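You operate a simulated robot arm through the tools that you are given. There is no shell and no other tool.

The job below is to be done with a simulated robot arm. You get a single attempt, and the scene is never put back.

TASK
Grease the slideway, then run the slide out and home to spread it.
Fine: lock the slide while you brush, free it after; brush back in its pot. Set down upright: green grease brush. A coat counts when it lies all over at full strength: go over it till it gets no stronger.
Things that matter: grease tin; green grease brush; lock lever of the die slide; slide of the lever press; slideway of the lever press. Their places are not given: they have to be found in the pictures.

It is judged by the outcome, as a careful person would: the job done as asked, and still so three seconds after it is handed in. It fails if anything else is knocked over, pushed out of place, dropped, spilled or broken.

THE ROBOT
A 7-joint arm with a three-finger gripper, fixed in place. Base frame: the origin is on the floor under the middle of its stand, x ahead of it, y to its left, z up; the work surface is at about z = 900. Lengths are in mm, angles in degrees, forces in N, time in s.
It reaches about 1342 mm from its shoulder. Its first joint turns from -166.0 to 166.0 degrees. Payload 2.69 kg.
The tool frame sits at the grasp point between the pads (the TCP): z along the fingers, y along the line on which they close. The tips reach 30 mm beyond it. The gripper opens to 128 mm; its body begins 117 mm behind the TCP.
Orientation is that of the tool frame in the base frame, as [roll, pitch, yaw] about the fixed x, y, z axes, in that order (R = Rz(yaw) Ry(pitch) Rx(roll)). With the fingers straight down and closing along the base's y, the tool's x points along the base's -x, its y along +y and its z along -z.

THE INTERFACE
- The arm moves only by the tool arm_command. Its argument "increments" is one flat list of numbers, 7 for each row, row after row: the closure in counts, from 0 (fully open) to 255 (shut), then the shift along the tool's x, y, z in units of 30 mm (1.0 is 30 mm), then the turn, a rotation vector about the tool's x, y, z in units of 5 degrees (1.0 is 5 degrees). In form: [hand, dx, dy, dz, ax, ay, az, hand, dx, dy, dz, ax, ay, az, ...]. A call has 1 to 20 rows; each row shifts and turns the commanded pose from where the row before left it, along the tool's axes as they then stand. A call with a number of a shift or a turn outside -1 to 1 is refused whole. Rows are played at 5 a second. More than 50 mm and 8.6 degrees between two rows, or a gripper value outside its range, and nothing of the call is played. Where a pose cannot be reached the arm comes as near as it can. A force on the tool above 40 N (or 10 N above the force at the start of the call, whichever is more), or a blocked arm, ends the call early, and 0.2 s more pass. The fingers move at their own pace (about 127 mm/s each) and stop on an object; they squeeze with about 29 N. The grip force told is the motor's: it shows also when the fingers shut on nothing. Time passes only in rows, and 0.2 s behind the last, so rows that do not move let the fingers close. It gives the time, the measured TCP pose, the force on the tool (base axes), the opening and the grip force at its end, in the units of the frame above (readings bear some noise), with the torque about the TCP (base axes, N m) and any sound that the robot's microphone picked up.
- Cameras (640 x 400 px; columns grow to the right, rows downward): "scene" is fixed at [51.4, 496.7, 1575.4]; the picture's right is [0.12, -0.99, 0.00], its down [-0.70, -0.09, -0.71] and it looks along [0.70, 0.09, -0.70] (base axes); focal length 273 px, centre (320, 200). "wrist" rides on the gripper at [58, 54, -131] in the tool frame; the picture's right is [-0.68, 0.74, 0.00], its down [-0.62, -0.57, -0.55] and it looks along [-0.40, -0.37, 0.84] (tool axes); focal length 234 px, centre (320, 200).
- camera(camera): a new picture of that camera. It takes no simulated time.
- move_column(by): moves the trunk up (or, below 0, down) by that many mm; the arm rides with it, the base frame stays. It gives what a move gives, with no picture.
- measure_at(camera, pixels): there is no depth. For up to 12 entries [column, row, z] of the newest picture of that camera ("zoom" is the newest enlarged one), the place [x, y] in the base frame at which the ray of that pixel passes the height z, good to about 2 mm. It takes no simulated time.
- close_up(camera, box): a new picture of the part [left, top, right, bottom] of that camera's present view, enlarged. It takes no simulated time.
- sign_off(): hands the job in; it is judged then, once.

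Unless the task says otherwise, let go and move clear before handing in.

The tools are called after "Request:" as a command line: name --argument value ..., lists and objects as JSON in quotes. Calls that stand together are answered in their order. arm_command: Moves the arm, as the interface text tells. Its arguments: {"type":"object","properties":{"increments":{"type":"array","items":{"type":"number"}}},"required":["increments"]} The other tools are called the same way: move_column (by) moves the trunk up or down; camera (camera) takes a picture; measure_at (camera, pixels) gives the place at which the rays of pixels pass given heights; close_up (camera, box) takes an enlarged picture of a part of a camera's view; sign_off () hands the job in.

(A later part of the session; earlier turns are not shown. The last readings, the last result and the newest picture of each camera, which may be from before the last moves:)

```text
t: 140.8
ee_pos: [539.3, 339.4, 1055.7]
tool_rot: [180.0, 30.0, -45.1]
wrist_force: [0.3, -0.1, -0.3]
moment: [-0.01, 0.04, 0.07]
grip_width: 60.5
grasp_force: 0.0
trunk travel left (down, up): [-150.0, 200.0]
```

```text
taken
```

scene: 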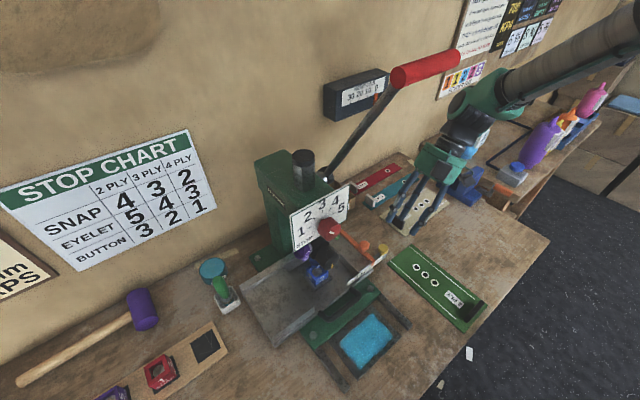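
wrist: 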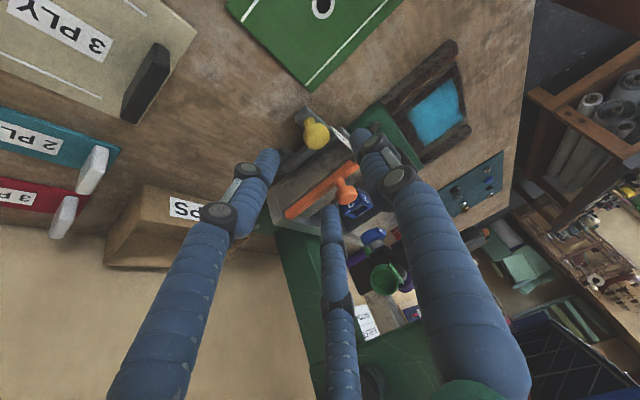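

The lever is as I left it (knob ≈ (505,378)). Advancing 96 mm along the fingers and embracing the knob.

Request:
arm_command --increments '[135, 0, 0, 0.8, 0, 0, 0, 135, 0, 0, 0.8, 0, 0, 0, 135, 0, 0, 0.8, 0, 0, 0, 135, 0, 0, 0.75, 0, 0, 0, 135, 0, 0, 0, 0, 0, 0, 165, 0, 0, 0, 0, 0, 0, 185, 0, 0, 0, 0, 0, 0, 194, 0, 0, 0, 0, 0, 0, 194, 0, 0, 0, 0, 0, 0]'

Request:
close_up --camera "wrist" --box '[250, 110, 410, 230]'

Request:
close_up --camera "scene" --box '[330, 200, 430, 290]'

```text
t: 142.8
ee_pos: [505.1, 371.5, 975.3]
tool_rot: [-179.9, 30.0, -44.9]
wrist_force: [3.4, -1.4, -2.0]
moment: [-0.03, -0.07, -0.04]
grip_width: 33.7
grasp_force: 2.5
trunk travel left (down, up): [-150.0, 200.0]
```

```text
3.33 times, centred on (330, 170) of wrist
```

zoom: 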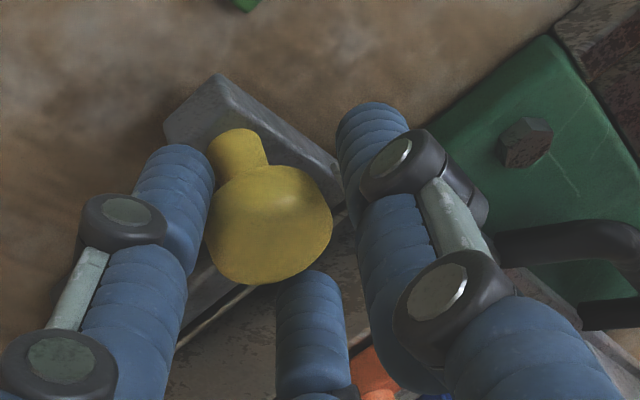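

```text
4.44 times, centred on (380, 245) of scene
```

zoom: 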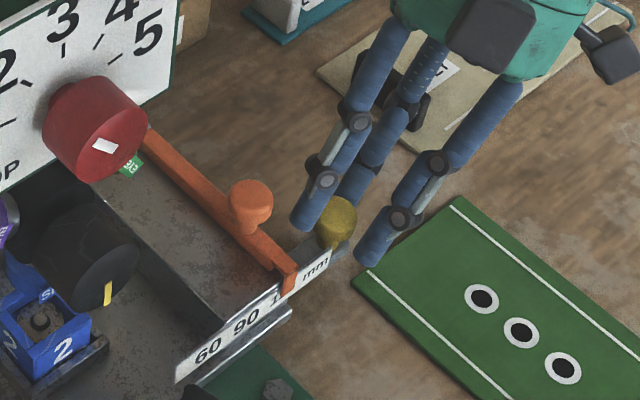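

The knob is held loosely. I'll swing the lever back along the reversed arc, first half.

Request:
arm_command --increments '[196, 0.169, -0.125, -0.098, 0, 0, 0, 196, 0.159, -0.141, -0.092, 0, 0, 0, 196, 0.149, -0.158, -0.086, 0, 0, 0, 196, 0.139, -0.171, -0.08, 0, 0, 0, 196, 0.122, -0.184, -0.071, 0, 0, 0, 196, 0.122, -0.198, -0.071, 0, 0, 0, 196, 0, 0, 0, 0, 0, 0]'

Request:
close_up --camera "wrist" --box '[250, 110, 410, 230]'

Request:
close_up --camera "scene" --box '[330, 200, 430, 290]'

```text
t: 144.4
ee_pos: [547.5, 371.1, 975.2]
tool_rot: [180.0, 30.0, -44.9]
wrist_force: [-0.4, 0.2, 0.9]
moment: [0.0, -0.02, -0.01]
grip_width: 29.6
grasp_force: 0.3
trunk travel left (down, up): [-150.0, 200.0]
```

```text
3.33 times, centred on (330, 170) of wrist
```

zoom: 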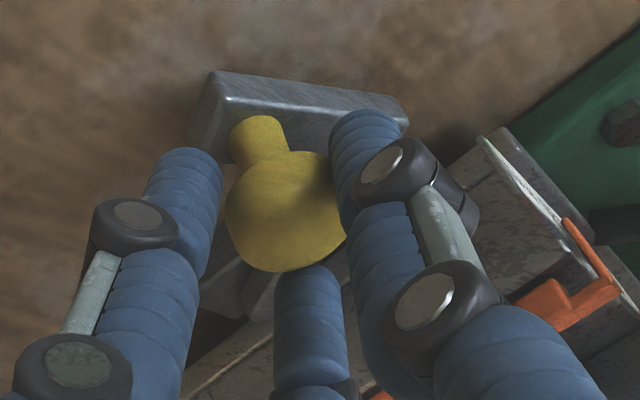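

```text
4.44 times, centred on (380, 245) of scene
```

zoom: 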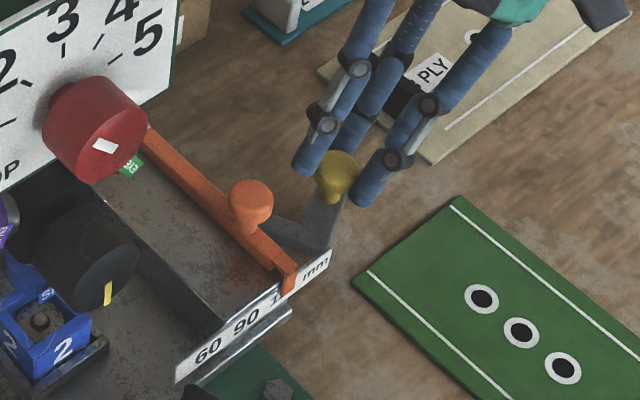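

The lever follows back easily. Now the second half of the arc.

Request:
arm_command --increments '[196, 0.133, -0.2, -0.077, 0, 0, 0, 196, 0.075, -0.214, -0.044, 0, 0, 0, 196, 0.061, -0.222, -0.035, 0, 0, 0, 196, 0.045, -0.245, -0.026, 0, 0, 0, 196, 0, 0, 0, 0, 0, 0]'

Request:
close_up --camera "wrist" --box '[250, 110, 410, 230]'

Request:
close_up --camera "scene" --box '[340, 170, 440, 250]'

```text
t: 145.6
ee_pos: [573.9, 382.0, 974.4]
tool_rot: [-180.0, 30.1, -45.0]
wrist_force: [1.0, -0.4, 0.2]
moment: [-0.03, 0.01, 0.01]
grip_width: 29.5
grasp_force: 0.1
trunk travel left (down, up): [-150.0, 200.0]
```

```text
3.33 times, centred on (330, 170) of wrist
```

zoom: 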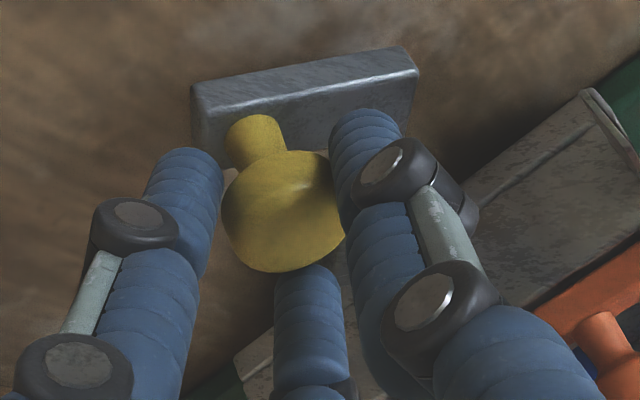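

```text
5.00 times, centred on (390, 210) of scene
```

zoom: 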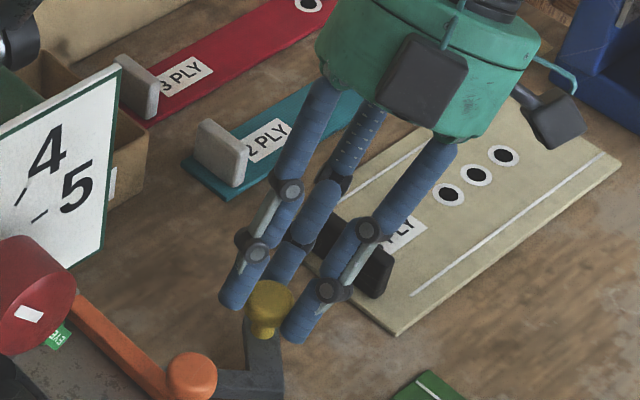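

About 10° remains. Moving the last 12 mm back to the original angle.

Request:
arm_command --increments '[196, 0.02, -0.2, -0.01, 0, 0, 0, 196, 0, -0.2, 0, 0, 0, 0, 196, 0, 0, 0, 0, 0, 0]'

Request:
close_up --camera "scene" --box '[340, 170, 440, 250]'

Request:
close_up --camera "wrist" --box '[250, 110, 410, 230]'

```text
t: 146.4
ee_pos: [582.6, 390.1, 975.5]
tool_rot: [179.9, 29.9, -45.1]
wrist_force: [0.8, 0.1, -0.3]
moment: [-0.02, -0.01, 0.03]
grip_width: 30.1
grasp_force: 0.4
trunk travel left (down, up): [-150.0, 200.0]
```

```text
5.00 times, centred on (390, 210) of scene
```

zoom: 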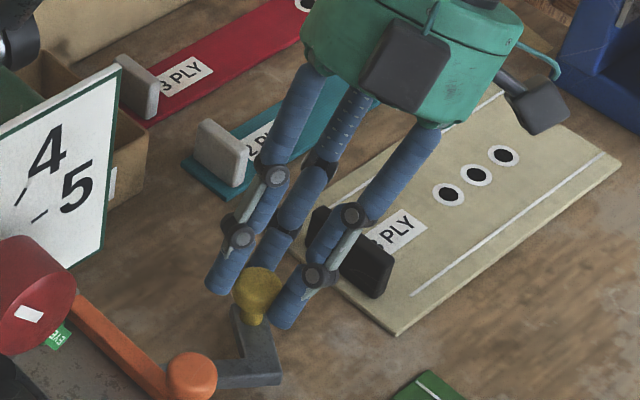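

```text
3.33 times, centred on (330, 170) of wrist
```

zoom: 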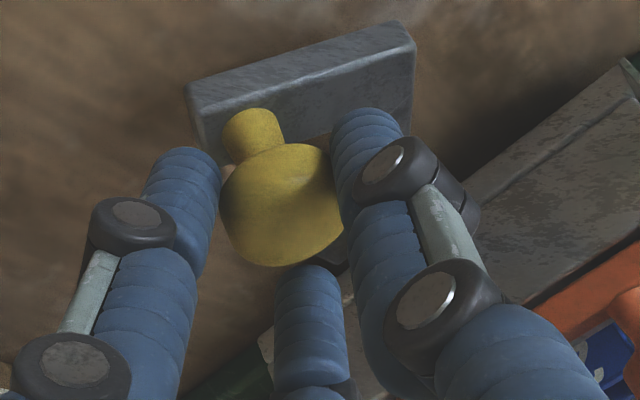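

The knob is a millimetre or two short of its original spot. I'll push gently further to feel whether the original angle is an end stop.

Request:
arm_command --increments '[196, -0.005, -0.1, 0.003, 0, 0, 0, 196, 0, 0, 0, 0, 0, 0]'

Request:
arm_command --increments '[196, -0.01, -0.08, 0.005, 0, 0, 0, 196, 0, 0, 0, 0, 0, 0]'

Request:
close_up --camera "scene" --box '[340, 170, 440, 250]'

```text
t: 147.0
ee_pos: [584.4, 391.7, 974.5]
tool_rot: [179.9, 30.0, -45.0]
wrist_force: [0.8, -0.6, -0.9]
moment: [-0.02, -0.04, -0.01]
grip_width: 30.3
grasp_force: 0.4
trunk travel left (down, up): [-150.0, 200.0]
```

```text
t: 147.6
ee_pos: [586.0, 393.6, 974.4]
tool_rot: [180.0, 30.1, -45.0]
wrist_force: [1.2, -0.2, -0.2]
moment: [-0.03, -0.06, -0.02]
grip_width: 30.7
grasp_force: 0.8
trunk travel left (down, up): [-150.0, 200.0]
```

```text
5.00 times, centred on (390, 210) of scene
```

zoom: 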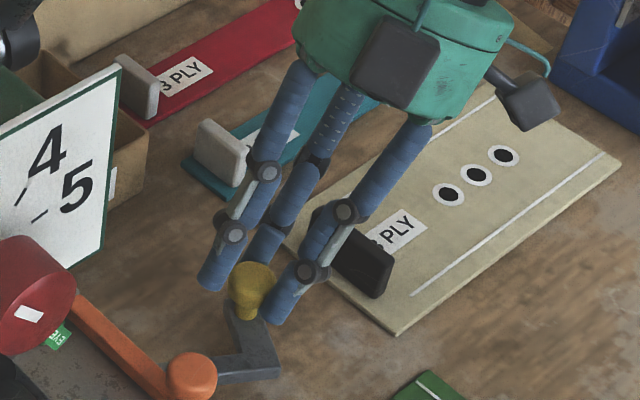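

The knob is now at its original place (252,287), with no stop felt. One or two more small nudges to feel for it.

Request:
arm_command --increments '[196, -0.015, -0.09, 0.008, 0, 0, 0, 196, 0, 0, 0, 0, 0, 0]'

Request:
close_up --camera "scene" --box '[340, 170, 440, 250]'

Request:
close_up --camera "wrist" --box '[250, 110, 410, 230]'

```text
t: 148.2
ee_pos: [587.3, 393.6, 975.1]
tool_rot: [-180.0, 29.9, -45.0]
wrist_force: [-4.4, -2.2, 0.4]
moment: [0.03, 0.12, 0.04]
grip_width: 33.2
grasp_force: 2.5
trunk travel left (down, up): [-150.0, 200.0]
```

```text
5.00 times, centred on (390, 210) of scene
```

zoom: 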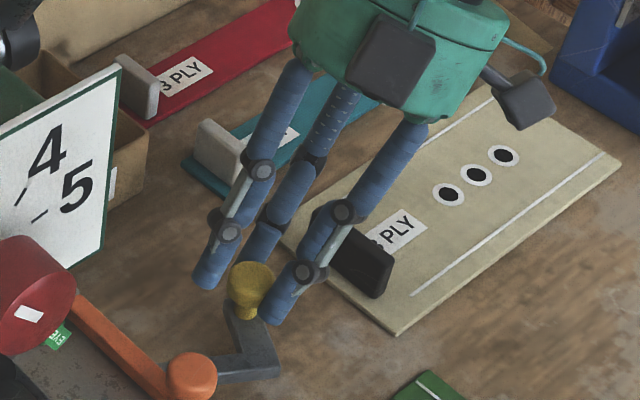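

```text
3.33 times, centred on (330, 170) of wrist
```

zoom: 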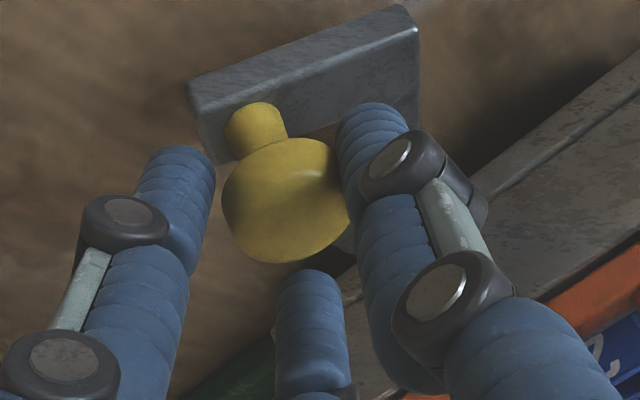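

The fingers were pushed open to 33 mm with 5 N: the original angle is the other end stop, so the lever is a simple two-position one and it is now back where it started (free). I'll open, withdraw and go back to the front.

Request:
arm_command --increments '[185, 0.01, 0.06, 0, 0, 0, 0, 135, 0, 0, 0, 0, 0, 0, 135, 0, 0, 0, 0, 0, 0, 135, 0, 0, -0.5, 0, 0, 0, 135, 0, 0, -0.9, 0, 0, 0, 135, 0, 0, -0.9, 0, 0, 0, 135, 0, 0, -0.9, 0, 0, 0, 135, 0, 0, 0, 0, 0, 0]'

Request:
camera --camera "scene"

Request:
close_up --camera "scene" --box '[340, 170, 440, 250]'

```text
t: 150.0
ee_pos: [620.8, 361.4, 1056.9]
tool_rot: [180.0, 30.0, -45.0]
wrist_force: [0.1, -0.8, -0.3]
moment: [0.0, -0.03, 0.01]
grip_width: 60.2
grasp_force: 0.0
trunk travel left (down, up): [-150.0, 200.0]
```

```text
taken
```

scene: 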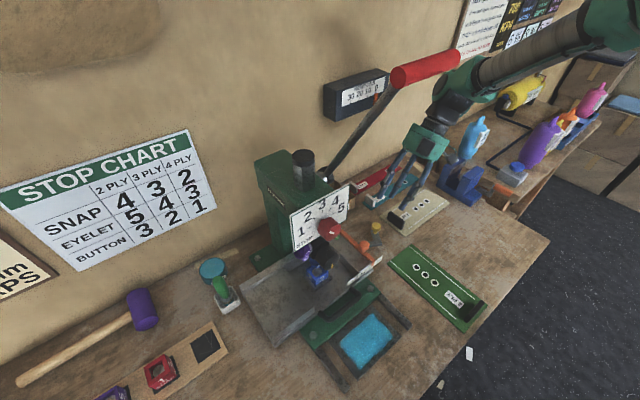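

```text
5.00 times, centred on (390, 210) of scene
```

zoom: 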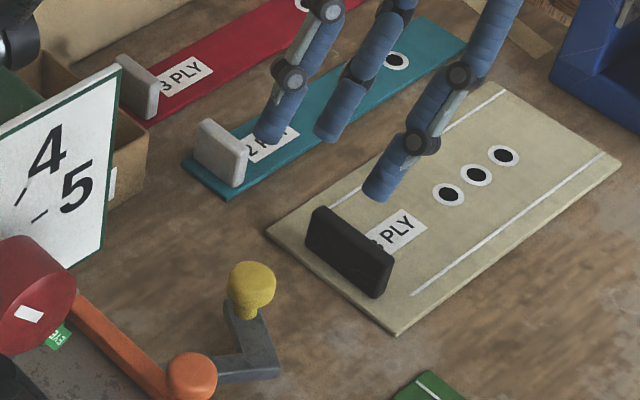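

The lever matches its original position exactly. Withdrawing to the front staging point and levelling the hand.

Request:
arm_command --increments '[135, -0.16, 0.795, -0.23, 0, 0, 0, 135, -0.16, 0.795, -0.23, 0, 0, 0, 135, -0.16, 0.795, -0.23, 0, 0, 0, 135, -0.16, 0.795, -0.23, 0, 0, 0, 135, -0.16, 0.795, -0.23, 0, 0, 0, 135, -0.16, 0.795, -0.23, 0, 0, 0, 135, -0.16, 0.795, -0.23, 0, 0, 0, 135, -0.16, 0.795, -0.23, 0, 0, 0, 135, -0.16, 0.795, -0.23, 0, 0, 0, 135, -0.16, 0.795, -0.23, 0, 0, 0, 135, -0.16, 0.795, -0.23, 0, 0, 0, 135, 0, 0, 0, 0, 1, 0, 135, 0, 0, 0, 0, 1, 0, 135, 0, 0, 0, 0, 1, 0, 135, 0, 0, 0, 0, 1, 0, 135, 0, 0, 0, 0, 1, 0, 135, 0, 0, 0, 0, 1, 0, 135, 0, 0, 0, 0, 0, 0]'

Request:
camera --camera "scene"

```text
t: 153.8
ee_pos: [427.8, 181.2, 1150.8]
tool_rot: [-179.9, -0.1, -45.0]
wrist_force: [-0.4, 0.1, -0.1]
moment: [-0.04, -0.02, 0.02]
grip_width: 60.3
grasp_force: 0.1
trunk travel left (down, up): [-150.0, 200.0]
```

```text
taken
```

scene: 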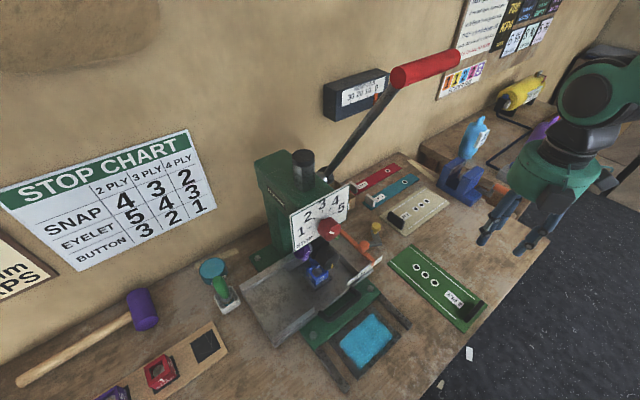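

Back at the staging point with everything in place. I'll go over the slideway's front, open the hand wide, and inspect the handle from there.

Request:
arm_command --increments '[135, -0.852, 0.232, 0, 0, 0, 0, 135, -0.852, 0.232, 0, 0, 0, 0, 135, -0.852, 0.232, 0, 0, 0, 0, 135, -0.852, 0.232, 0, 0, 0, 0, 135, -0.852, 0.232, 0, 0, 0, 0, 135, -0.852, 0.232, 0, 0, 0, 0, 80, -0.645, -0.393, 0.389, 0, 0, 0, 40, -0.645, -0.393, 0.389, 0, 0, 0, 16, -0.645, -0.393, 0.389, 0, 0, 0, 16, -0.645, -0.393, 0.389, 0, 0, 0, 16, -0.645, -0.393, 0.389, 0, 0, 0, 16, -0.645, -0.393, 0.389, 0, 0, 0, 16, 0, 0, 0, 0, 0, 0]'

Request:
camera --camera "wrist"

Request:
camera --camera "scene"

Request:
close_up --camera "wrist" --box '[200, 80, 360, 240]'

```text
t: 156.6
ee_pos: [259.3, 391.9, 1080.5]
tool_rot: [180.0, -0.1, -45.1]
wrist_force: [0.1, -0.2, -0.5]
moment: [-0.09, 0.03, 0.04]
grip_width: 119.9
grasp_force: 0.0
trunk travel left (down, up): [-150.0, 200.0]
```

```text
taken
```

wrist: 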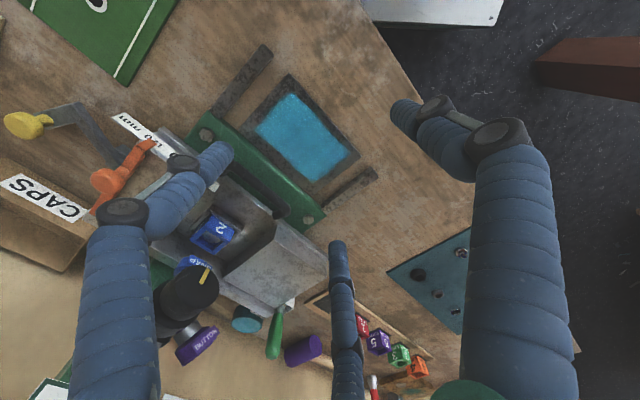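

```text
taken
```

scene: 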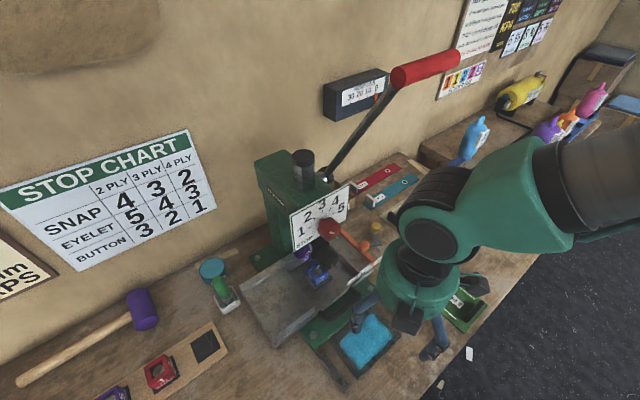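

```text
2.50 times, centred on (280, 160) of wrist
```

zoom: 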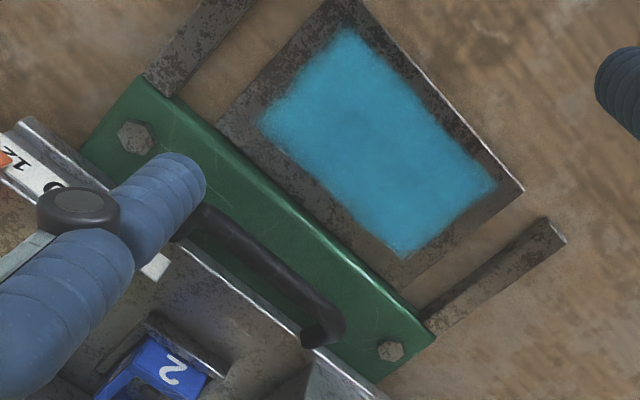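

The picture shows the three fingers are spaced 120° apart, so I can hook the bar from behind with a single finger while keeping the palm forward of the red dial. I'll rotate the hand 60° so the single far finger points toward the press and the camera faces it.

Request:
arm_command --increments '[16, 0, 0, 0, 0, 0, 1, 16, 0, 0, 0, 0, 0, 1, 16, 0, 0, 0, 0, 0, 1, 16, 0, 0, 0, 0, 0, 1, 16, 0, 0, 0, 0, 0, 1, 16, 0, 0, 0, 0, 0, 1, 16, 0, 0, 0, 0, 0, 1, 16, 0, 0, 0, 0, 0, 1, 16, 0, 0, 0, 0, 0, 1, 16, 0, 0, 0, 0, 0, 1, 16, 0, 0, 0, 0, 0, 1, 16, 0, 0, 0, 0, 0, 1, 16, 0, 0, 0, 0, 0, 0]'

Request:
camera --camera "wrist"

Request:
camera --camera "scene"

```text
t: 159.4
ee_pos: [257.4, 391.7, 1079.4]
tool_rot: [-179.9, 0.0, -105.1]
wrist_force: [-0.4, 0.2, 0.8]
moment: [0.0, 0.01, 0.02]
grip_width: 120.2
grasp_force: 0.0
trunk travel left (down, up): [-150.0, 200.0]
```

```text
taken
```

wrist: 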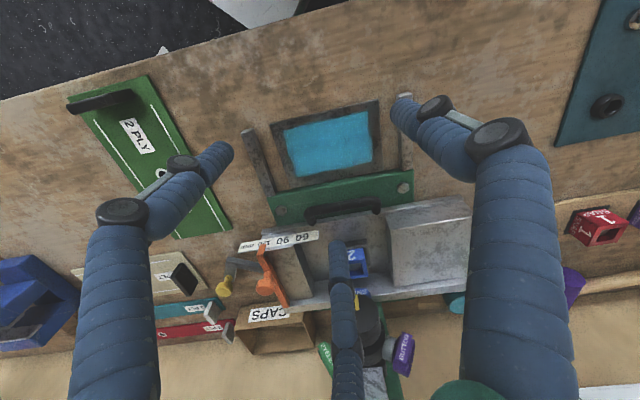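

```text
taken
```

scene: 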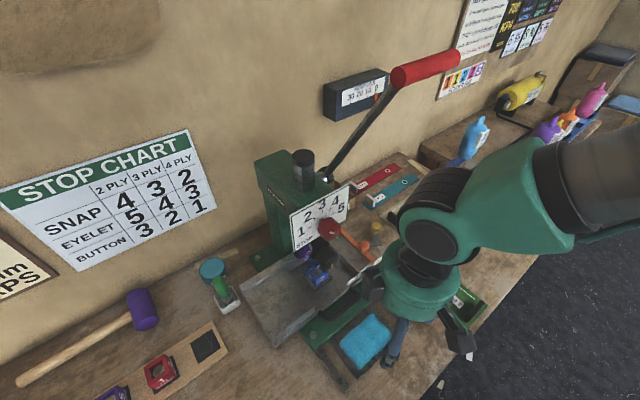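

The view is ideal: handle bar at wrist (345,210), hooking finger tip at (338,245). I'll zoom to measure the bar and the gap.

Request:
close_up --camera "wrist" --box '[270, 160, 430, 290]'

Request:
measure_at --camera "wrist" --pixels '[[307, 212, 940], [307, 212, 930], [380, 205, 940], [380, 205, 930], [345, 206, 940], [345, 206, 930]]'

```text
3.08 times, centred on (350, 225) of wrist
```

zoom: 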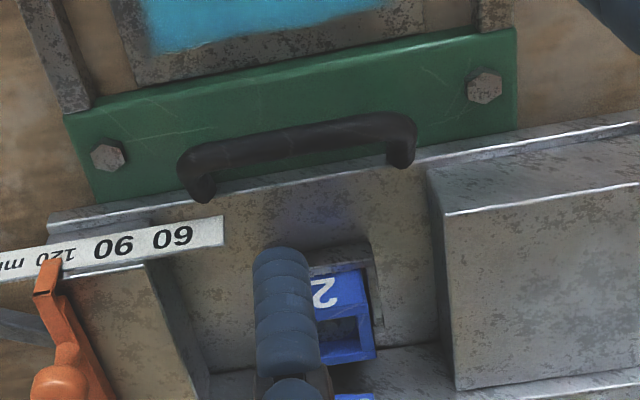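

```text
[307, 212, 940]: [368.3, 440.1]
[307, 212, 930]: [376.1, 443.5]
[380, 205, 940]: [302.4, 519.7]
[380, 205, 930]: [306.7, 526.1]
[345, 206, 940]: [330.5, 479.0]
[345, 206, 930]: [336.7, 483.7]
```

The slide's top edge is slightly lower than the bar, so a finger can hook behind the bar from above. I'll triangulate the bar's middle with the scene view.

Request:
measure_at --camera "wrist" --pixels '[[343.5, 206.2, 950], [343.5, 206.2, 940], [343.5, 206.2, 930], [343.5, 206.2, 920], [337, 247, 960], [337, 247, 1050]]'

Request:
measure_at --camera "scene" --pixels '[[343.5, 307.6, 950], [343.5, 307.6, 940], [343.5, 307.6, 930], [343.5, 307.6, 920]]'

```text
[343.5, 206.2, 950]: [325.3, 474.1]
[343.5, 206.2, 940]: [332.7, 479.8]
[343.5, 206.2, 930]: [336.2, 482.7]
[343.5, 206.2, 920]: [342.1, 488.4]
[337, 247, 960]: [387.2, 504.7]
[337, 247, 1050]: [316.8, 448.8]
```

```text
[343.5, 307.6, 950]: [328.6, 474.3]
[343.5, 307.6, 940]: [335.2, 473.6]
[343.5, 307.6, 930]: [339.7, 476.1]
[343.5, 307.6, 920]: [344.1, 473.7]
```

Bar centre is near a≈573, z≈938. I'll lower to TCP z≈1005, then bring the hooking finger over and behind the bar (finger centre a≈592), checking before the final descent.

Request:
arm_command --increments '[16, 0, 0, 0.83, 0, 0, 0, 16, 0, 0, 0.83, 0, 0, 0, 16, 0, 0, 0.82, 0, 0, 0, 16, -0.49, -0.226, 0, 0, 0, 0, 16, -0.49, -0.226, 0, 0, 0, 0, 16, -0.49, -0.226, 0, 0, 0, 0, 16, -0.49, -0.226, 0, 0, 0, 0, 16, 0, 0, 0, 0, 0, 0]'

Request:
camera --camera "wrist"

Request:
camera --camera "scene"

Request:
close_up --camera "wrist" --box '[260, 130, 420, 280]'

```text
t: 161.2
ee_pos: [301.8, 441.3, 1006.2]
tool_rot: [180.0, 0.0, -105.0]
wrist_force: [0.1, -0.5, -0.3]
moment: [-0.03, 0.0, -0.03]
grip_width: 120.0
grasp_force: 0.1
trunk travel left (down, up): [-150.0, 200.0]
```

```text
taken
```

wrist: 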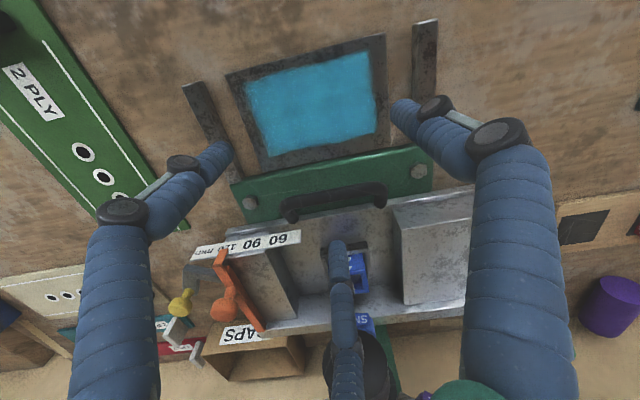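

```text
taken
```

scene: 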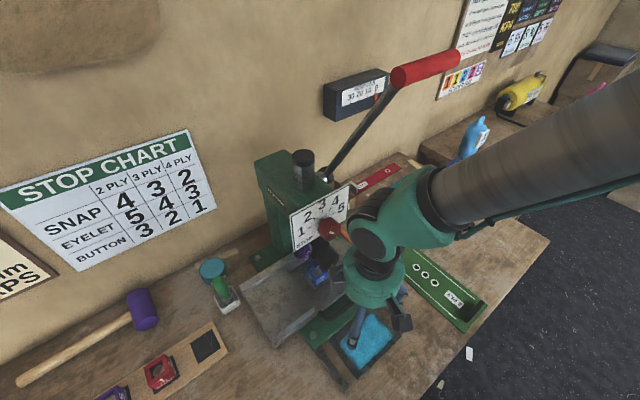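

```text
2.67 times, centred on (340, 205) of wrist
```

zoom: 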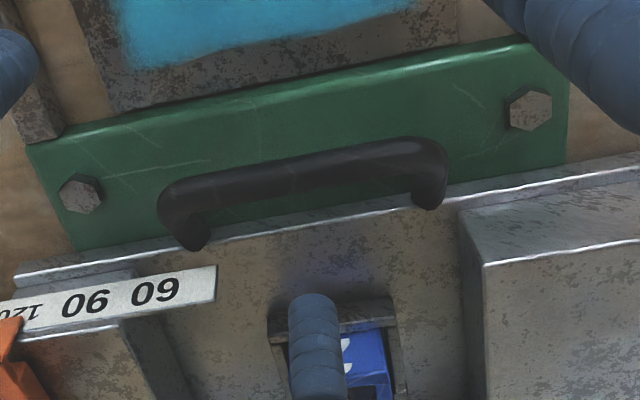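

I want to see the clearance between the wrist housing and the red dial (scene (330,228)).

Request:
close_up --camera "scene" --box '[290, 170, 430, 300]'

Request:
measure_at --camera "wrist" --pixels '[[334, 201, 940], [334, 201, 930], [334, 201, 950], [334, 213, 930], [334, 213, 940]]'

```text
3.08 times, centred on (360, 235) of scene
```

zoom: 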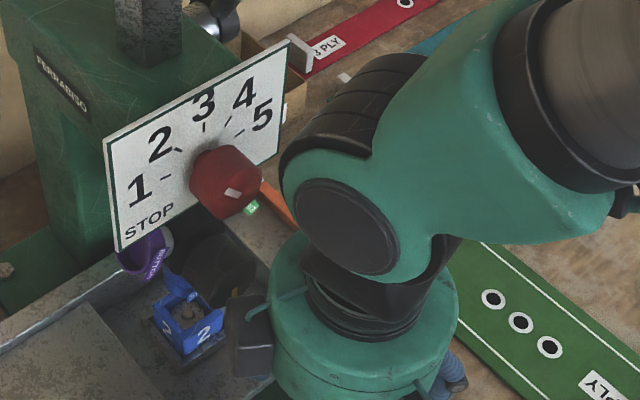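

```text
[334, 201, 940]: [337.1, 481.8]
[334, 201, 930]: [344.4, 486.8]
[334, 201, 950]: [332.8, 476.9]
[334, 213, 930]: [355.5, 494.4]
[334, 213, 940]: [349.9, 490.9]
```

Wrist and dial are well separated. The hooking finger is at a≈594, about 20 mm behind the bar. I'll lower 30 mm and look again.

Request:
arm_command --increments '[16, 0, 0, 0.5, 0, 0, 0, 16, 0, 0, 0.5, 0, 0, 0, 16, 0, 0, 0, 0, 0, 0]'

Request:
camera --camera "wrist"

Request:
close_up --camera "wrist" --box '[260, 150, 420, 300]'

Request:
close_up --camera "scene" --box '[290, 220, 410, 330]'

```text
t: 162.0
ee_pos: [300.7, 441.7, 976.0]
tool_rot: [180.0, -0.1, -105.0]
wrist_force: [0.3, -0.3, 0.2]
moment: [0.03, 0.02, 0.0]
grip_width: 120.1
grasp_force: 0.0
trunk travel left (down, up): [-150.0, 200.0]
```

```text
taken
```

wrist: 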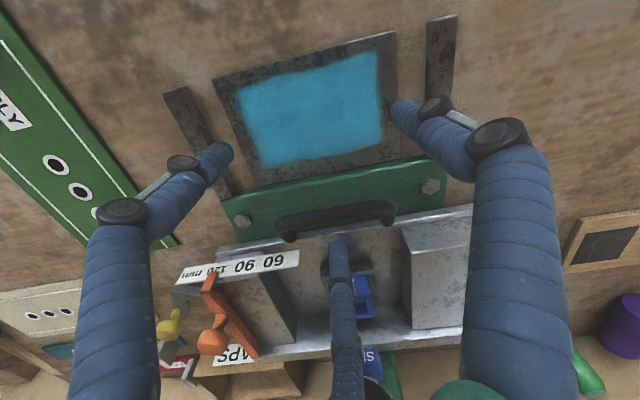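

```text
2.67 times, centred on (340, 225) of wrist
```

zoom: 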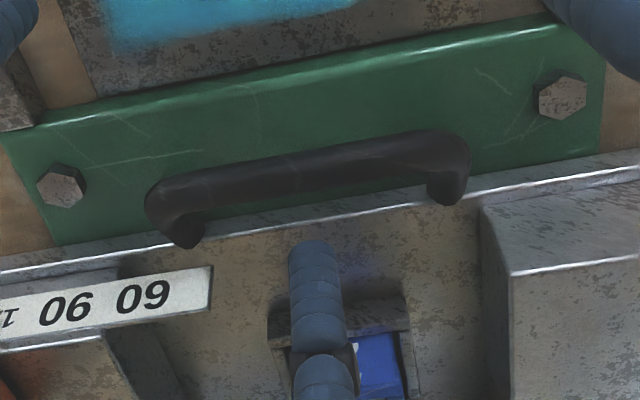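

```text
3.64 times, centred on (350, 275) of scene
```

zoom: 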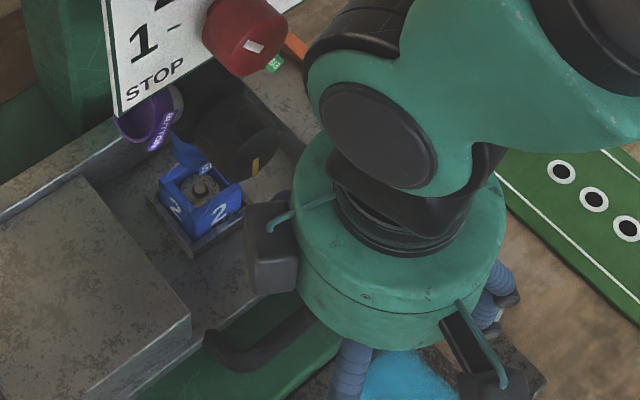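

The finger is just behind the bar over the slide's front edge. Lowering in 3 mm steps until a light touch.

Request:
arm_command --increments '[16, 0, 0, 0.1, 0, 0, 0, 16, 0, 0, 0.1, 0, 0, 0, 16, 0, 0, 0, 0, 0, 0]'

Request:
arm_command --increments '[16, 0, 0, 0.1, 0, 0, 0, 16, 0, 0, 0, 0, 0, 0]'

Request:
close_up --camera "wrist" --box '[260, 150, 420, 300]'

```text
t: 162.8
ee_pos: [300.0, 441.8, 968.0]
tool_rot: [-180.0, 0.0, -104.9]
wrist_force: [-0.2, -0.2, 0.2]
moment: [-0.02, 0.0, -0.01]
grip_width: 120.2
grasp_force: 0.0
trunk travel left (down, up): [-150.0, 200.0]
```

```text
t: 163.4
ee_pos: [299.8, 443.2, 966.0]
tool_rot: [-180.0, 0.1, -105.1]
wrist_force: [0.9, 0.6, 0.5]
moment: [-0.02, 0.0, 0.01]
grip_width: 119.7
grasp_force: 0.1
trunk travel left (down, up): [-150.0, 200.0]
```

```text
2.67 times, centred on (340, 225) of wrist
```

zoom: 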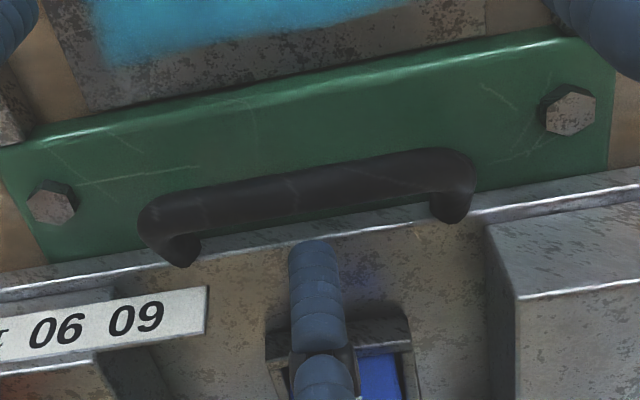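

Still free; continuing.

Request:
arm_command --increments '[16, 0, 0, 0.1, 0, 0, 0, 16, 0, 0, 0, 0, 0, 0]'

Request:
arm_command --increments '[16, 0, 0, 0.1, 0, 0, 0, 16, 0, 0, 0, 0, 0, 0]'

Request:
close_up --camera "wrist" --box '[260, 150, 420, 300]'

```text
t: 164.0
ee_pos: [299.7, 442.7, 964.1]
tool_rot: [180.0, -0.1, -105.1]
wrist_force: [-0.3, 0.1, 0.5]
moment: [-0.03, -0.01, 0.0]
grip_width: 120.0
grasp_force: 0.0
trunk travel left (down, up): [-150.0, 200.0]
```

```text
t: 164.6
ee_pos: [300.7, 442.0, 959.6]
tool_rot: [-180.0, 0.0, -105.1]
wrist_force: [-0.8, 0.1, 0.0]
moment: [-0.01, 0.0, 0.03]
grip_width: 119.9
grasp_force: 0.0
trunk travel left (down, up): [-150.0, 200.0]
```

```text
2.67 times, centred on (340, 225) of wrist
```

zoom: 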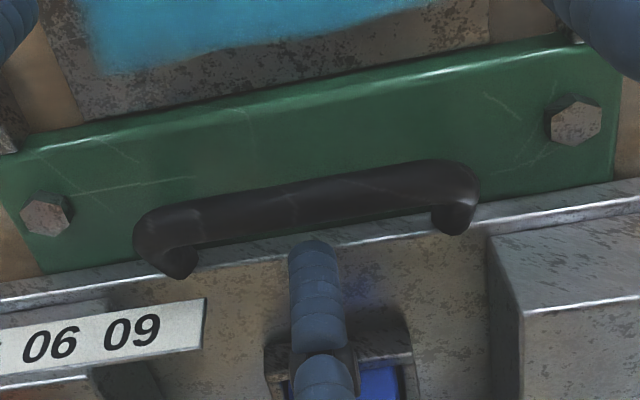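

The finger now stands right behind the bar. A little further down until it touches the slide's top.

Request:
arm_command --increments '[16, 0, 0, 0.08, 0, 0, 0, 16, 0, 0, 0, 0, 0, 0]'

Request:
arm_command --increments '[16, 0, 0, 0.08, 0, 0, 0, 16, 0, 0, 0, 0, 0, 0]'

Request:
close_up --camera "wrist" --box '[260, 150, 420, 300]'

```text
t: 165.2
ee_pos: [299.9, 443.3, 957.4]
tool_rot: [-180.0, 0.0, -105.1]
wrist_force: [-0.3, 0.6, -0.5]
moment: [-0.01, -0.02, 0.01]
grip_width: 119.8
grasp_force: 0.0
trunk travel left (down, up): [-150.0, 200.0]
```

```text
t: 165.8
ee_pos: [300.2, 441.7, 954.3]
tool_rot: [180.0, -0.1, -105.0]
wrist_force: [-0.4, -0.1, 0.0]
moment: [0.04, 0.0, 0.0]
grip_width: 119.9
grasp_force: 0.1
trunk travel left (down, up): [-150.0, 200.0]
```

```text
2.67 times, centred on (340, 225) of wrist
```

zoom: 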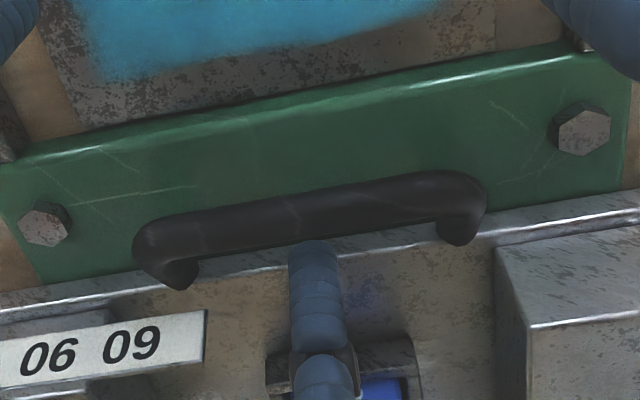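

The fingertip is now well below the bar's top behind it. I'll draw toward the front by 6 mm to make contact.

Request:
arm_command --increments '[16, 0.087, 0.05, 0, 0, 0, 0, 16, 0.087, 0.05, 0, 0, 0, 0, 16, 0, 0, 0, 0, 0, 0]'

Request:
close_up --camera "wrist" --box '[260, 150, 420, 300]'

```text
t: 166.6
ee_pos: [297.6, 438.0, 955.4]
tool_rot: [180.0, -0.1, -105.1]
wrist_force: [1.0, -0.4, 0.3]
moment: [-0.02, 0.0, -0.01]
grip_width: 120.0
grasp_force: 0.1
trunk travel left (down, up): [-150.0, 200.0]
```

```text
2.67 times, centred on (340, 225) of wrist
```

zoom: 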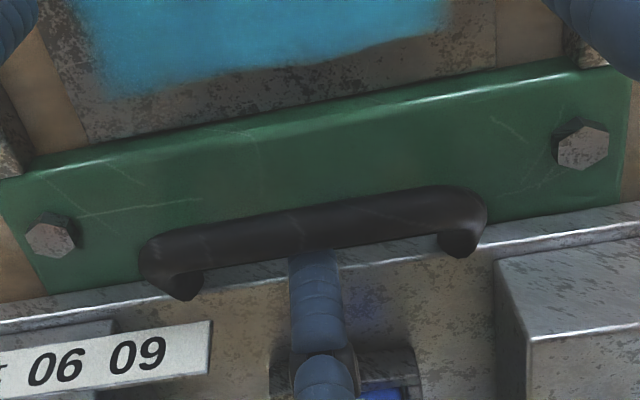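

The bar now hides the fingertip, so it is hooked. I'll pull 15 mm and check whether the slide moves.

Request:
arm_command --increments '[16, 0.144, 0.083, 0, 0, 0, 0, 16, 0.144, 0.083, 0, 0, 0, 0, 16, 0.144, 0.083, 0, 0, 0, 0, 16, 0, 0, 0, 0, 0, 0]'

Request:
close_up --camera "wrist" --box '[240, 110, 440, 300]'

Request:
camera --camera "scene"

```text
t: 167.6
ee_pos: [286.2, 426.7, 955.1]
tool_rot: [179.9, -0.1, -105.0]
wrist_force: [0.3, 0.1, 0.5]
moment: [0.01, 0.02, 0.0]
grip_width: 120.6
grasp_force: 0.6
trunk travel left (down, up): [-150.0, 200.0]
```

```text
2.11 times, centred on (340, 205) of wrist
```

zoom: 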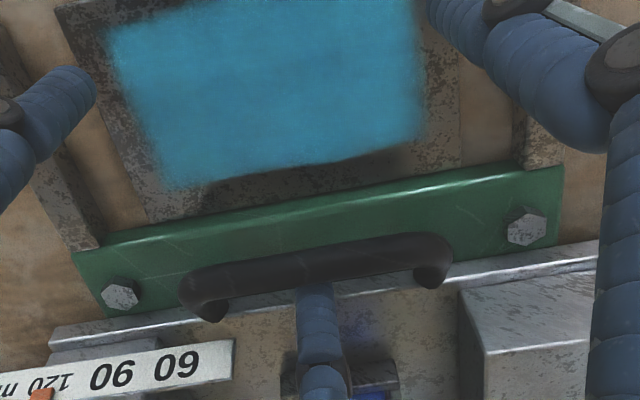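

```text
taken
```

scene: 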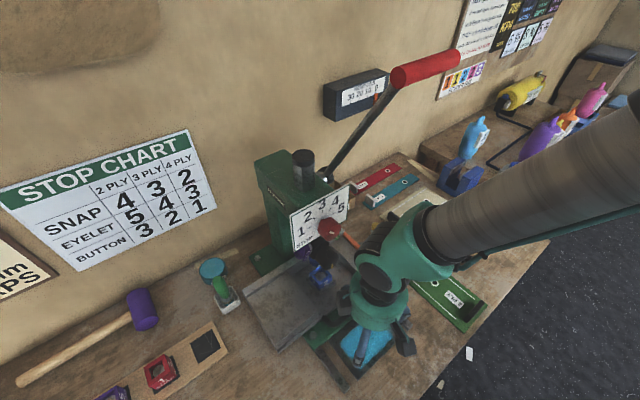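

The slide is moving freely with the finger (the bar has advanced relative to the bolts). Pulling on 60 mm.

Request:
arm_command --increments '[16, 0.289, 0.167, 0, 0, 0, 0, 16, 0.289, 0.167, 0, 0, 0, 0, 16, 0.289, 0.167, 0, 0, 0, 0, 16, 0.289, 0.167, 0, 0, 0, 0, 16, 0.289, 0.167, 0, 0, 0, 0, 16, 0.289, 0.167, 0, 0, 0, 0, 16, 0, 0, 0, 0, 0, 0]'

Request:
close_up --camera "wrist" --box '[240, 110, 440, 300]'

Request:
camera --camera "scene"

```text
t: 169.2
ee_pos: [242.4, 384.0, 955.1]
tool_rot: [-180.0, 0.1, -105.1]
wrist_force: [-0.2, -0.5, 0.9]
moment: [0.03, -0.02, -0.01]
grip_width: 120.0
grasp_force: 0.1
trunk travel left (down, up): [-150.0, 200.0]
```

```text
2.11 times, centred on (340, 205) of wrist
```

zoom: 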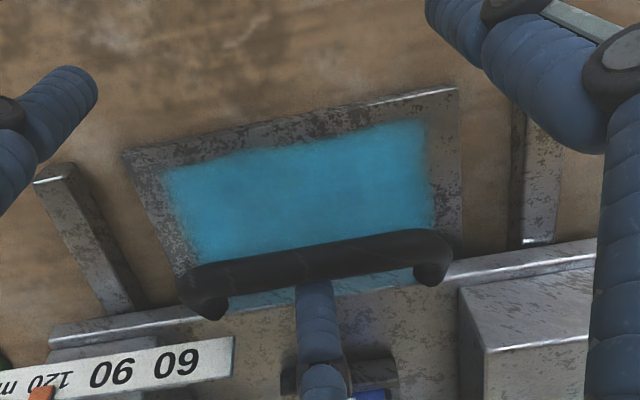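

```text
taken
```

scene: 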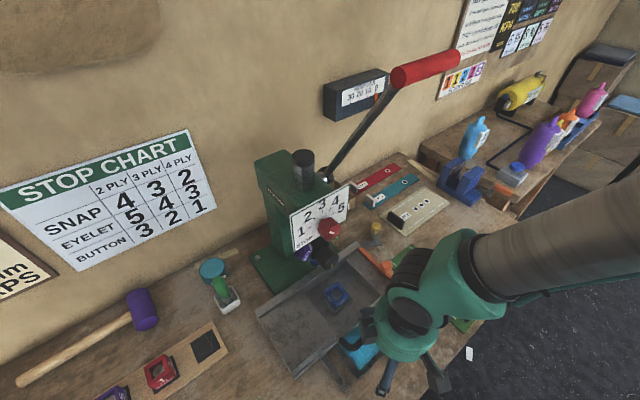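

The whole tray (tables, scale, die) slides out together, which is the slide. I'll keep pulling to its outer stop.

Request:
arm_command --increments '[16, 0.289, 0.167, 0, 0, 0, 0, 16, 0.289, 0.167, 0, 0, 0, 0, 16, 0.289, 0.167, 0, 0, 0, 0, 16, 0, 0, 0, 0, 0, 0]'

Request:
close_up --camera "wrist" --box '[240, 110, 440, 300]'

Request:
camera --camera "scene"

```text
t: 170.2
ee_pos: [220.3, 363.3, 956.3]
tool_rot: [-179.9, 0.0, -105.0]
wrist_force: [-0.3, 0.2, 0.0]
moment: [0.01, -0.05, -0.01]
grip_width: 120.1
grasp_force: 0.0
trunk travel left (down, up): [-150.0, 200.0]
```

```text
2.11 times, centred on (340, 205) of wrist
```

zoom: 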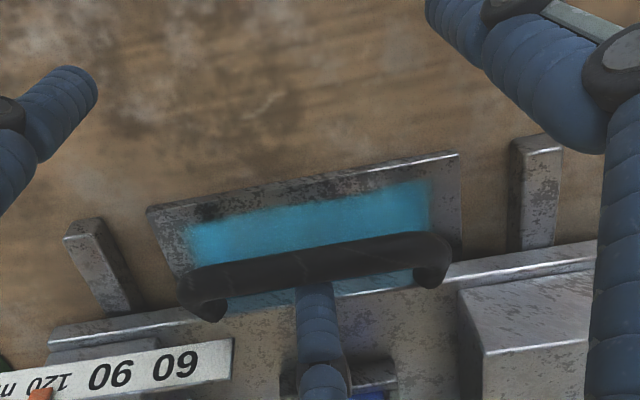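

```text
taken
```

scene: 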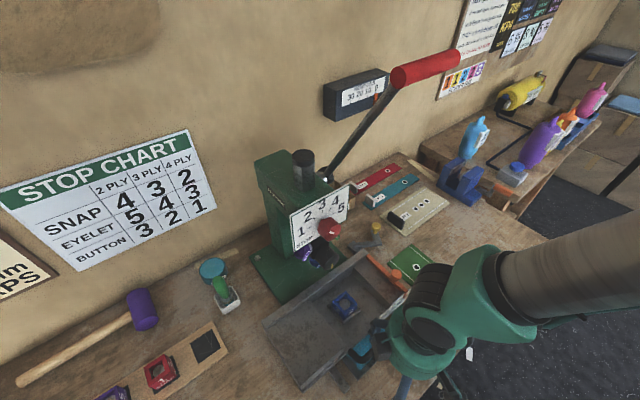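

About 105 mm out and still free. Continuing.

Request:
arm_command --increments '[16, 0.289, 0.167, 0, 0, 0, 0, 16, 0.289, 0.167, 0, 0, 0, 0, 16, 0, 0, 0, 0, 0, 0]'

Request:
close_up --camera "wrist" --box '[240, 110, 440, 300]'

```text
t: 171.0
ee_pos: [206.5, 349.8, 955.4]
tool_rot: [-180.0, 0.1, -105.0]
wrist_force: [1.0, -0.1, 0.6]
moment: [0.01, -0.01, -0.02]
grip_width: 119.9
grasp_force: 0.1
trunk travel left (down, up): [-150.0, 200.0]
```

```text
2.11 times, centred on (340, 205) of wrist
```

zoom: 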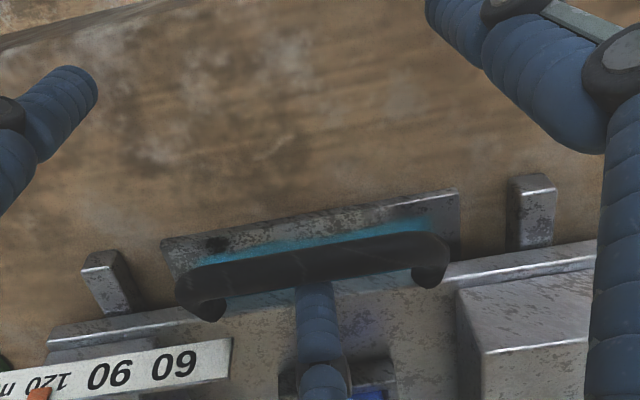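

Continuing in 10 mm steps to find the outer stop.

Request:
arm_command --increments '[16, 0.289, 0.167, 0, 0, 0, 0, 16, 0, 0, 0, 0, 0, 0]'

Request:
arm_command --increments '[16, 0.231, 0.133, 0, 0, 0, 0, 16, 0, 0, 0, 0, 0, 0]'

Request:
close_up --camera "wrist" --box '[240, 110, 440, 300]'

Request:
camera --camera "scene"

```text
t: 171.6
ee_pos: [199.5, 341.6, 955.5]
tool_rot: [-179.9, 0.0, -104.9]
wrist_force: [0.6, 0.0, -0.2]
moment: [-0.01, -0.01, 0.01]
grip_width: 119.8
grasp_force: 0.0
trunk travel left (down, up): [-150.0, 200.0]
```

```text
t: 172.2
ee_pos: [193.2, 337.4, 954.6]
tool_rot: [179.9, 0.0, -105.0]
wrist_force: [0.4, 0.3, 0.2]
moment: [-0.01, 0.02, 0.02]
grip_width: 120.0
grasp_force: 0.1
trunk travel left (down, up): [-150.0, 200.0]
```

```text
2.11 times, centred on (340, 205) of wrist
```

zoom: 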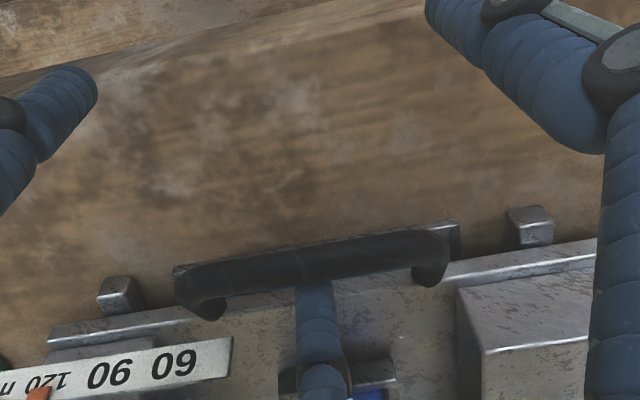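

```text
taken
```

scene: 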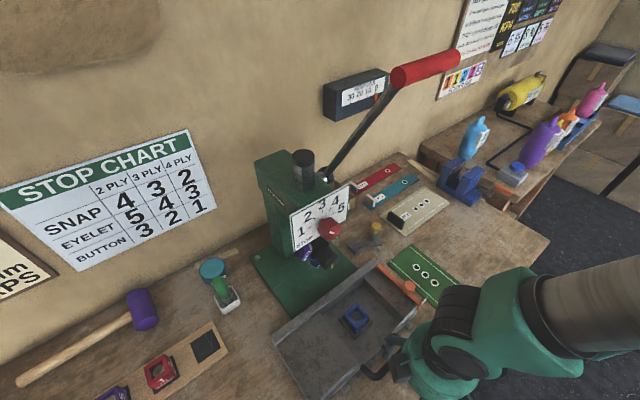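

Out about 145 mm. Small 5 mm steps now, watching for the stop.

Request:
arm_command --increments '[16, 0.144, 0.083, 0, 0, 0, 0, 16, 0, 0, 0, 0, 0, 0]'

Request:
arm_command --increments '[16, 0.144, 0.083, 0, 0, 0, 0, 16, 0, 0, 0, 0, 0, 0]'

Request:
close_up --camera "wrist" --box '[240, 110, 440, 300]'

```text
t: 172.8
ee_pos: [190.5, 331.7, 957.0]
tool_rot: [180.0, -0.1, -105.0]
wrist_force: [0.7, -0.2, 0.6]
moment: [0.02, -0.03, -0.01]
grip_width: 120.2
grasp_force: 0.1
trunk travel left (down, up): [-150.0, 200.0]
```

```text
t: 173.4
ee_pos: [187.3, 330.0, 955.9]
tool_rot: [180.0, 0.0, -105.0]
wrist_force: [5.5, 7.0, -4.4]
moment: [0.01, 0.07, 0.04]
grip_width: 124.3
grasp_force: 2.7
trunk travel left (down, up): [-150.0, 200.0]
```

```text
2.11 times, centred on (340, 205) of wrist
```

zoom: 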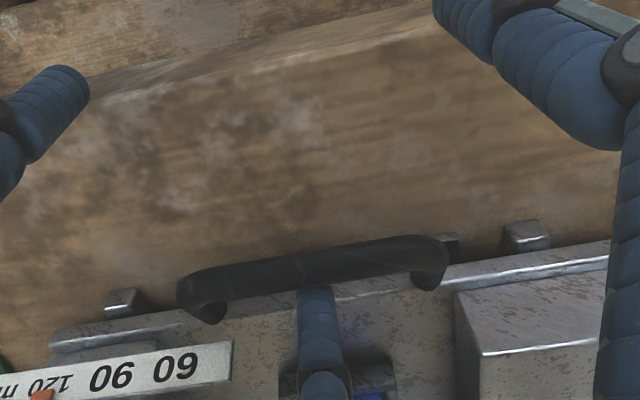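

The outer stop is felt (9 N, fingers spread to 124 mm) at about 150 mm. Now I'll release, lift the finger over the bar, close partway so that finger drops in front of the bar, ready to push home.

Request:
arm_command --increments '[16, -0.13, -0.075, 0, 0, 0, 0, 16, 0, 0, -0.5, 0, 0, 0, 16, 0, 0, -0.5, 0, 0, 0, 16, 0, 0, -0.5, 0, 0, 0, 80, 0, 0, 0, 0, 0, 0, 135, 0.087, 0.05, 0, 0, 0, 0, 135, 0.144, 0.083, 0, 0, 0, 0, 135, 0.087, 0.05, 0, 0, 0, 0, 135, 0, 0, 0, 0, 0, 0]'

Request:
camera --camera "wrist"

Request:
camera --camera "scene"

Request:
close_up --camera "wrist" --box '[250, 120, 430, 290]'

```text
t: 175.4
ee_pos: [181.9, 323.7, 1000.8]
tool_rot: [-179.9, 0.0, -105.0]
wrist_force: [-0.1, 0.1, 0.2]
moment: [-0.03, 0.01, 0.0]
grip_width: 60.5
grasp_force: 0.0
trunk travel left (down, up): [-150.0, 200.0]
```

```text
taken
```

wrist: 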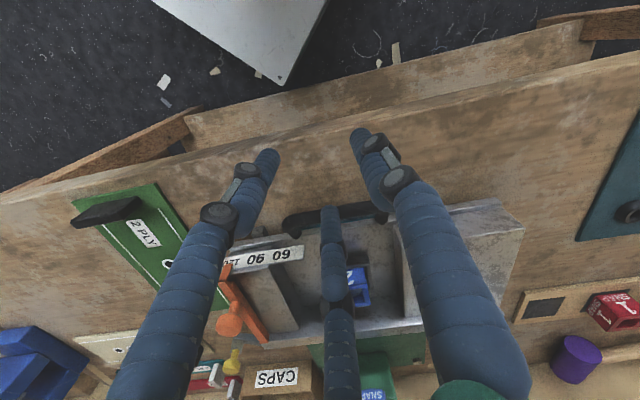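

```text
taken
```

scene: 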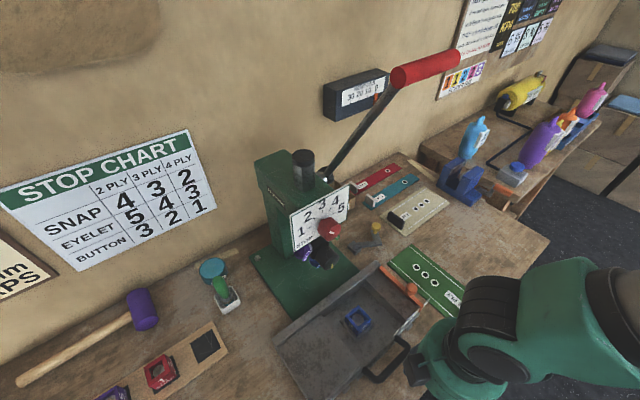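

```text
2.35 times, centred on (340, 205) of wrist
```

zoom: 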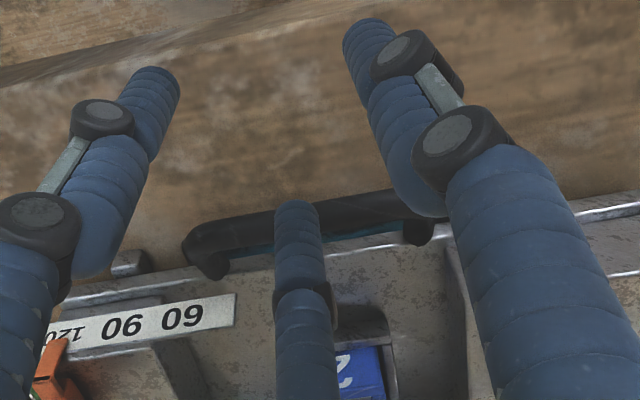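

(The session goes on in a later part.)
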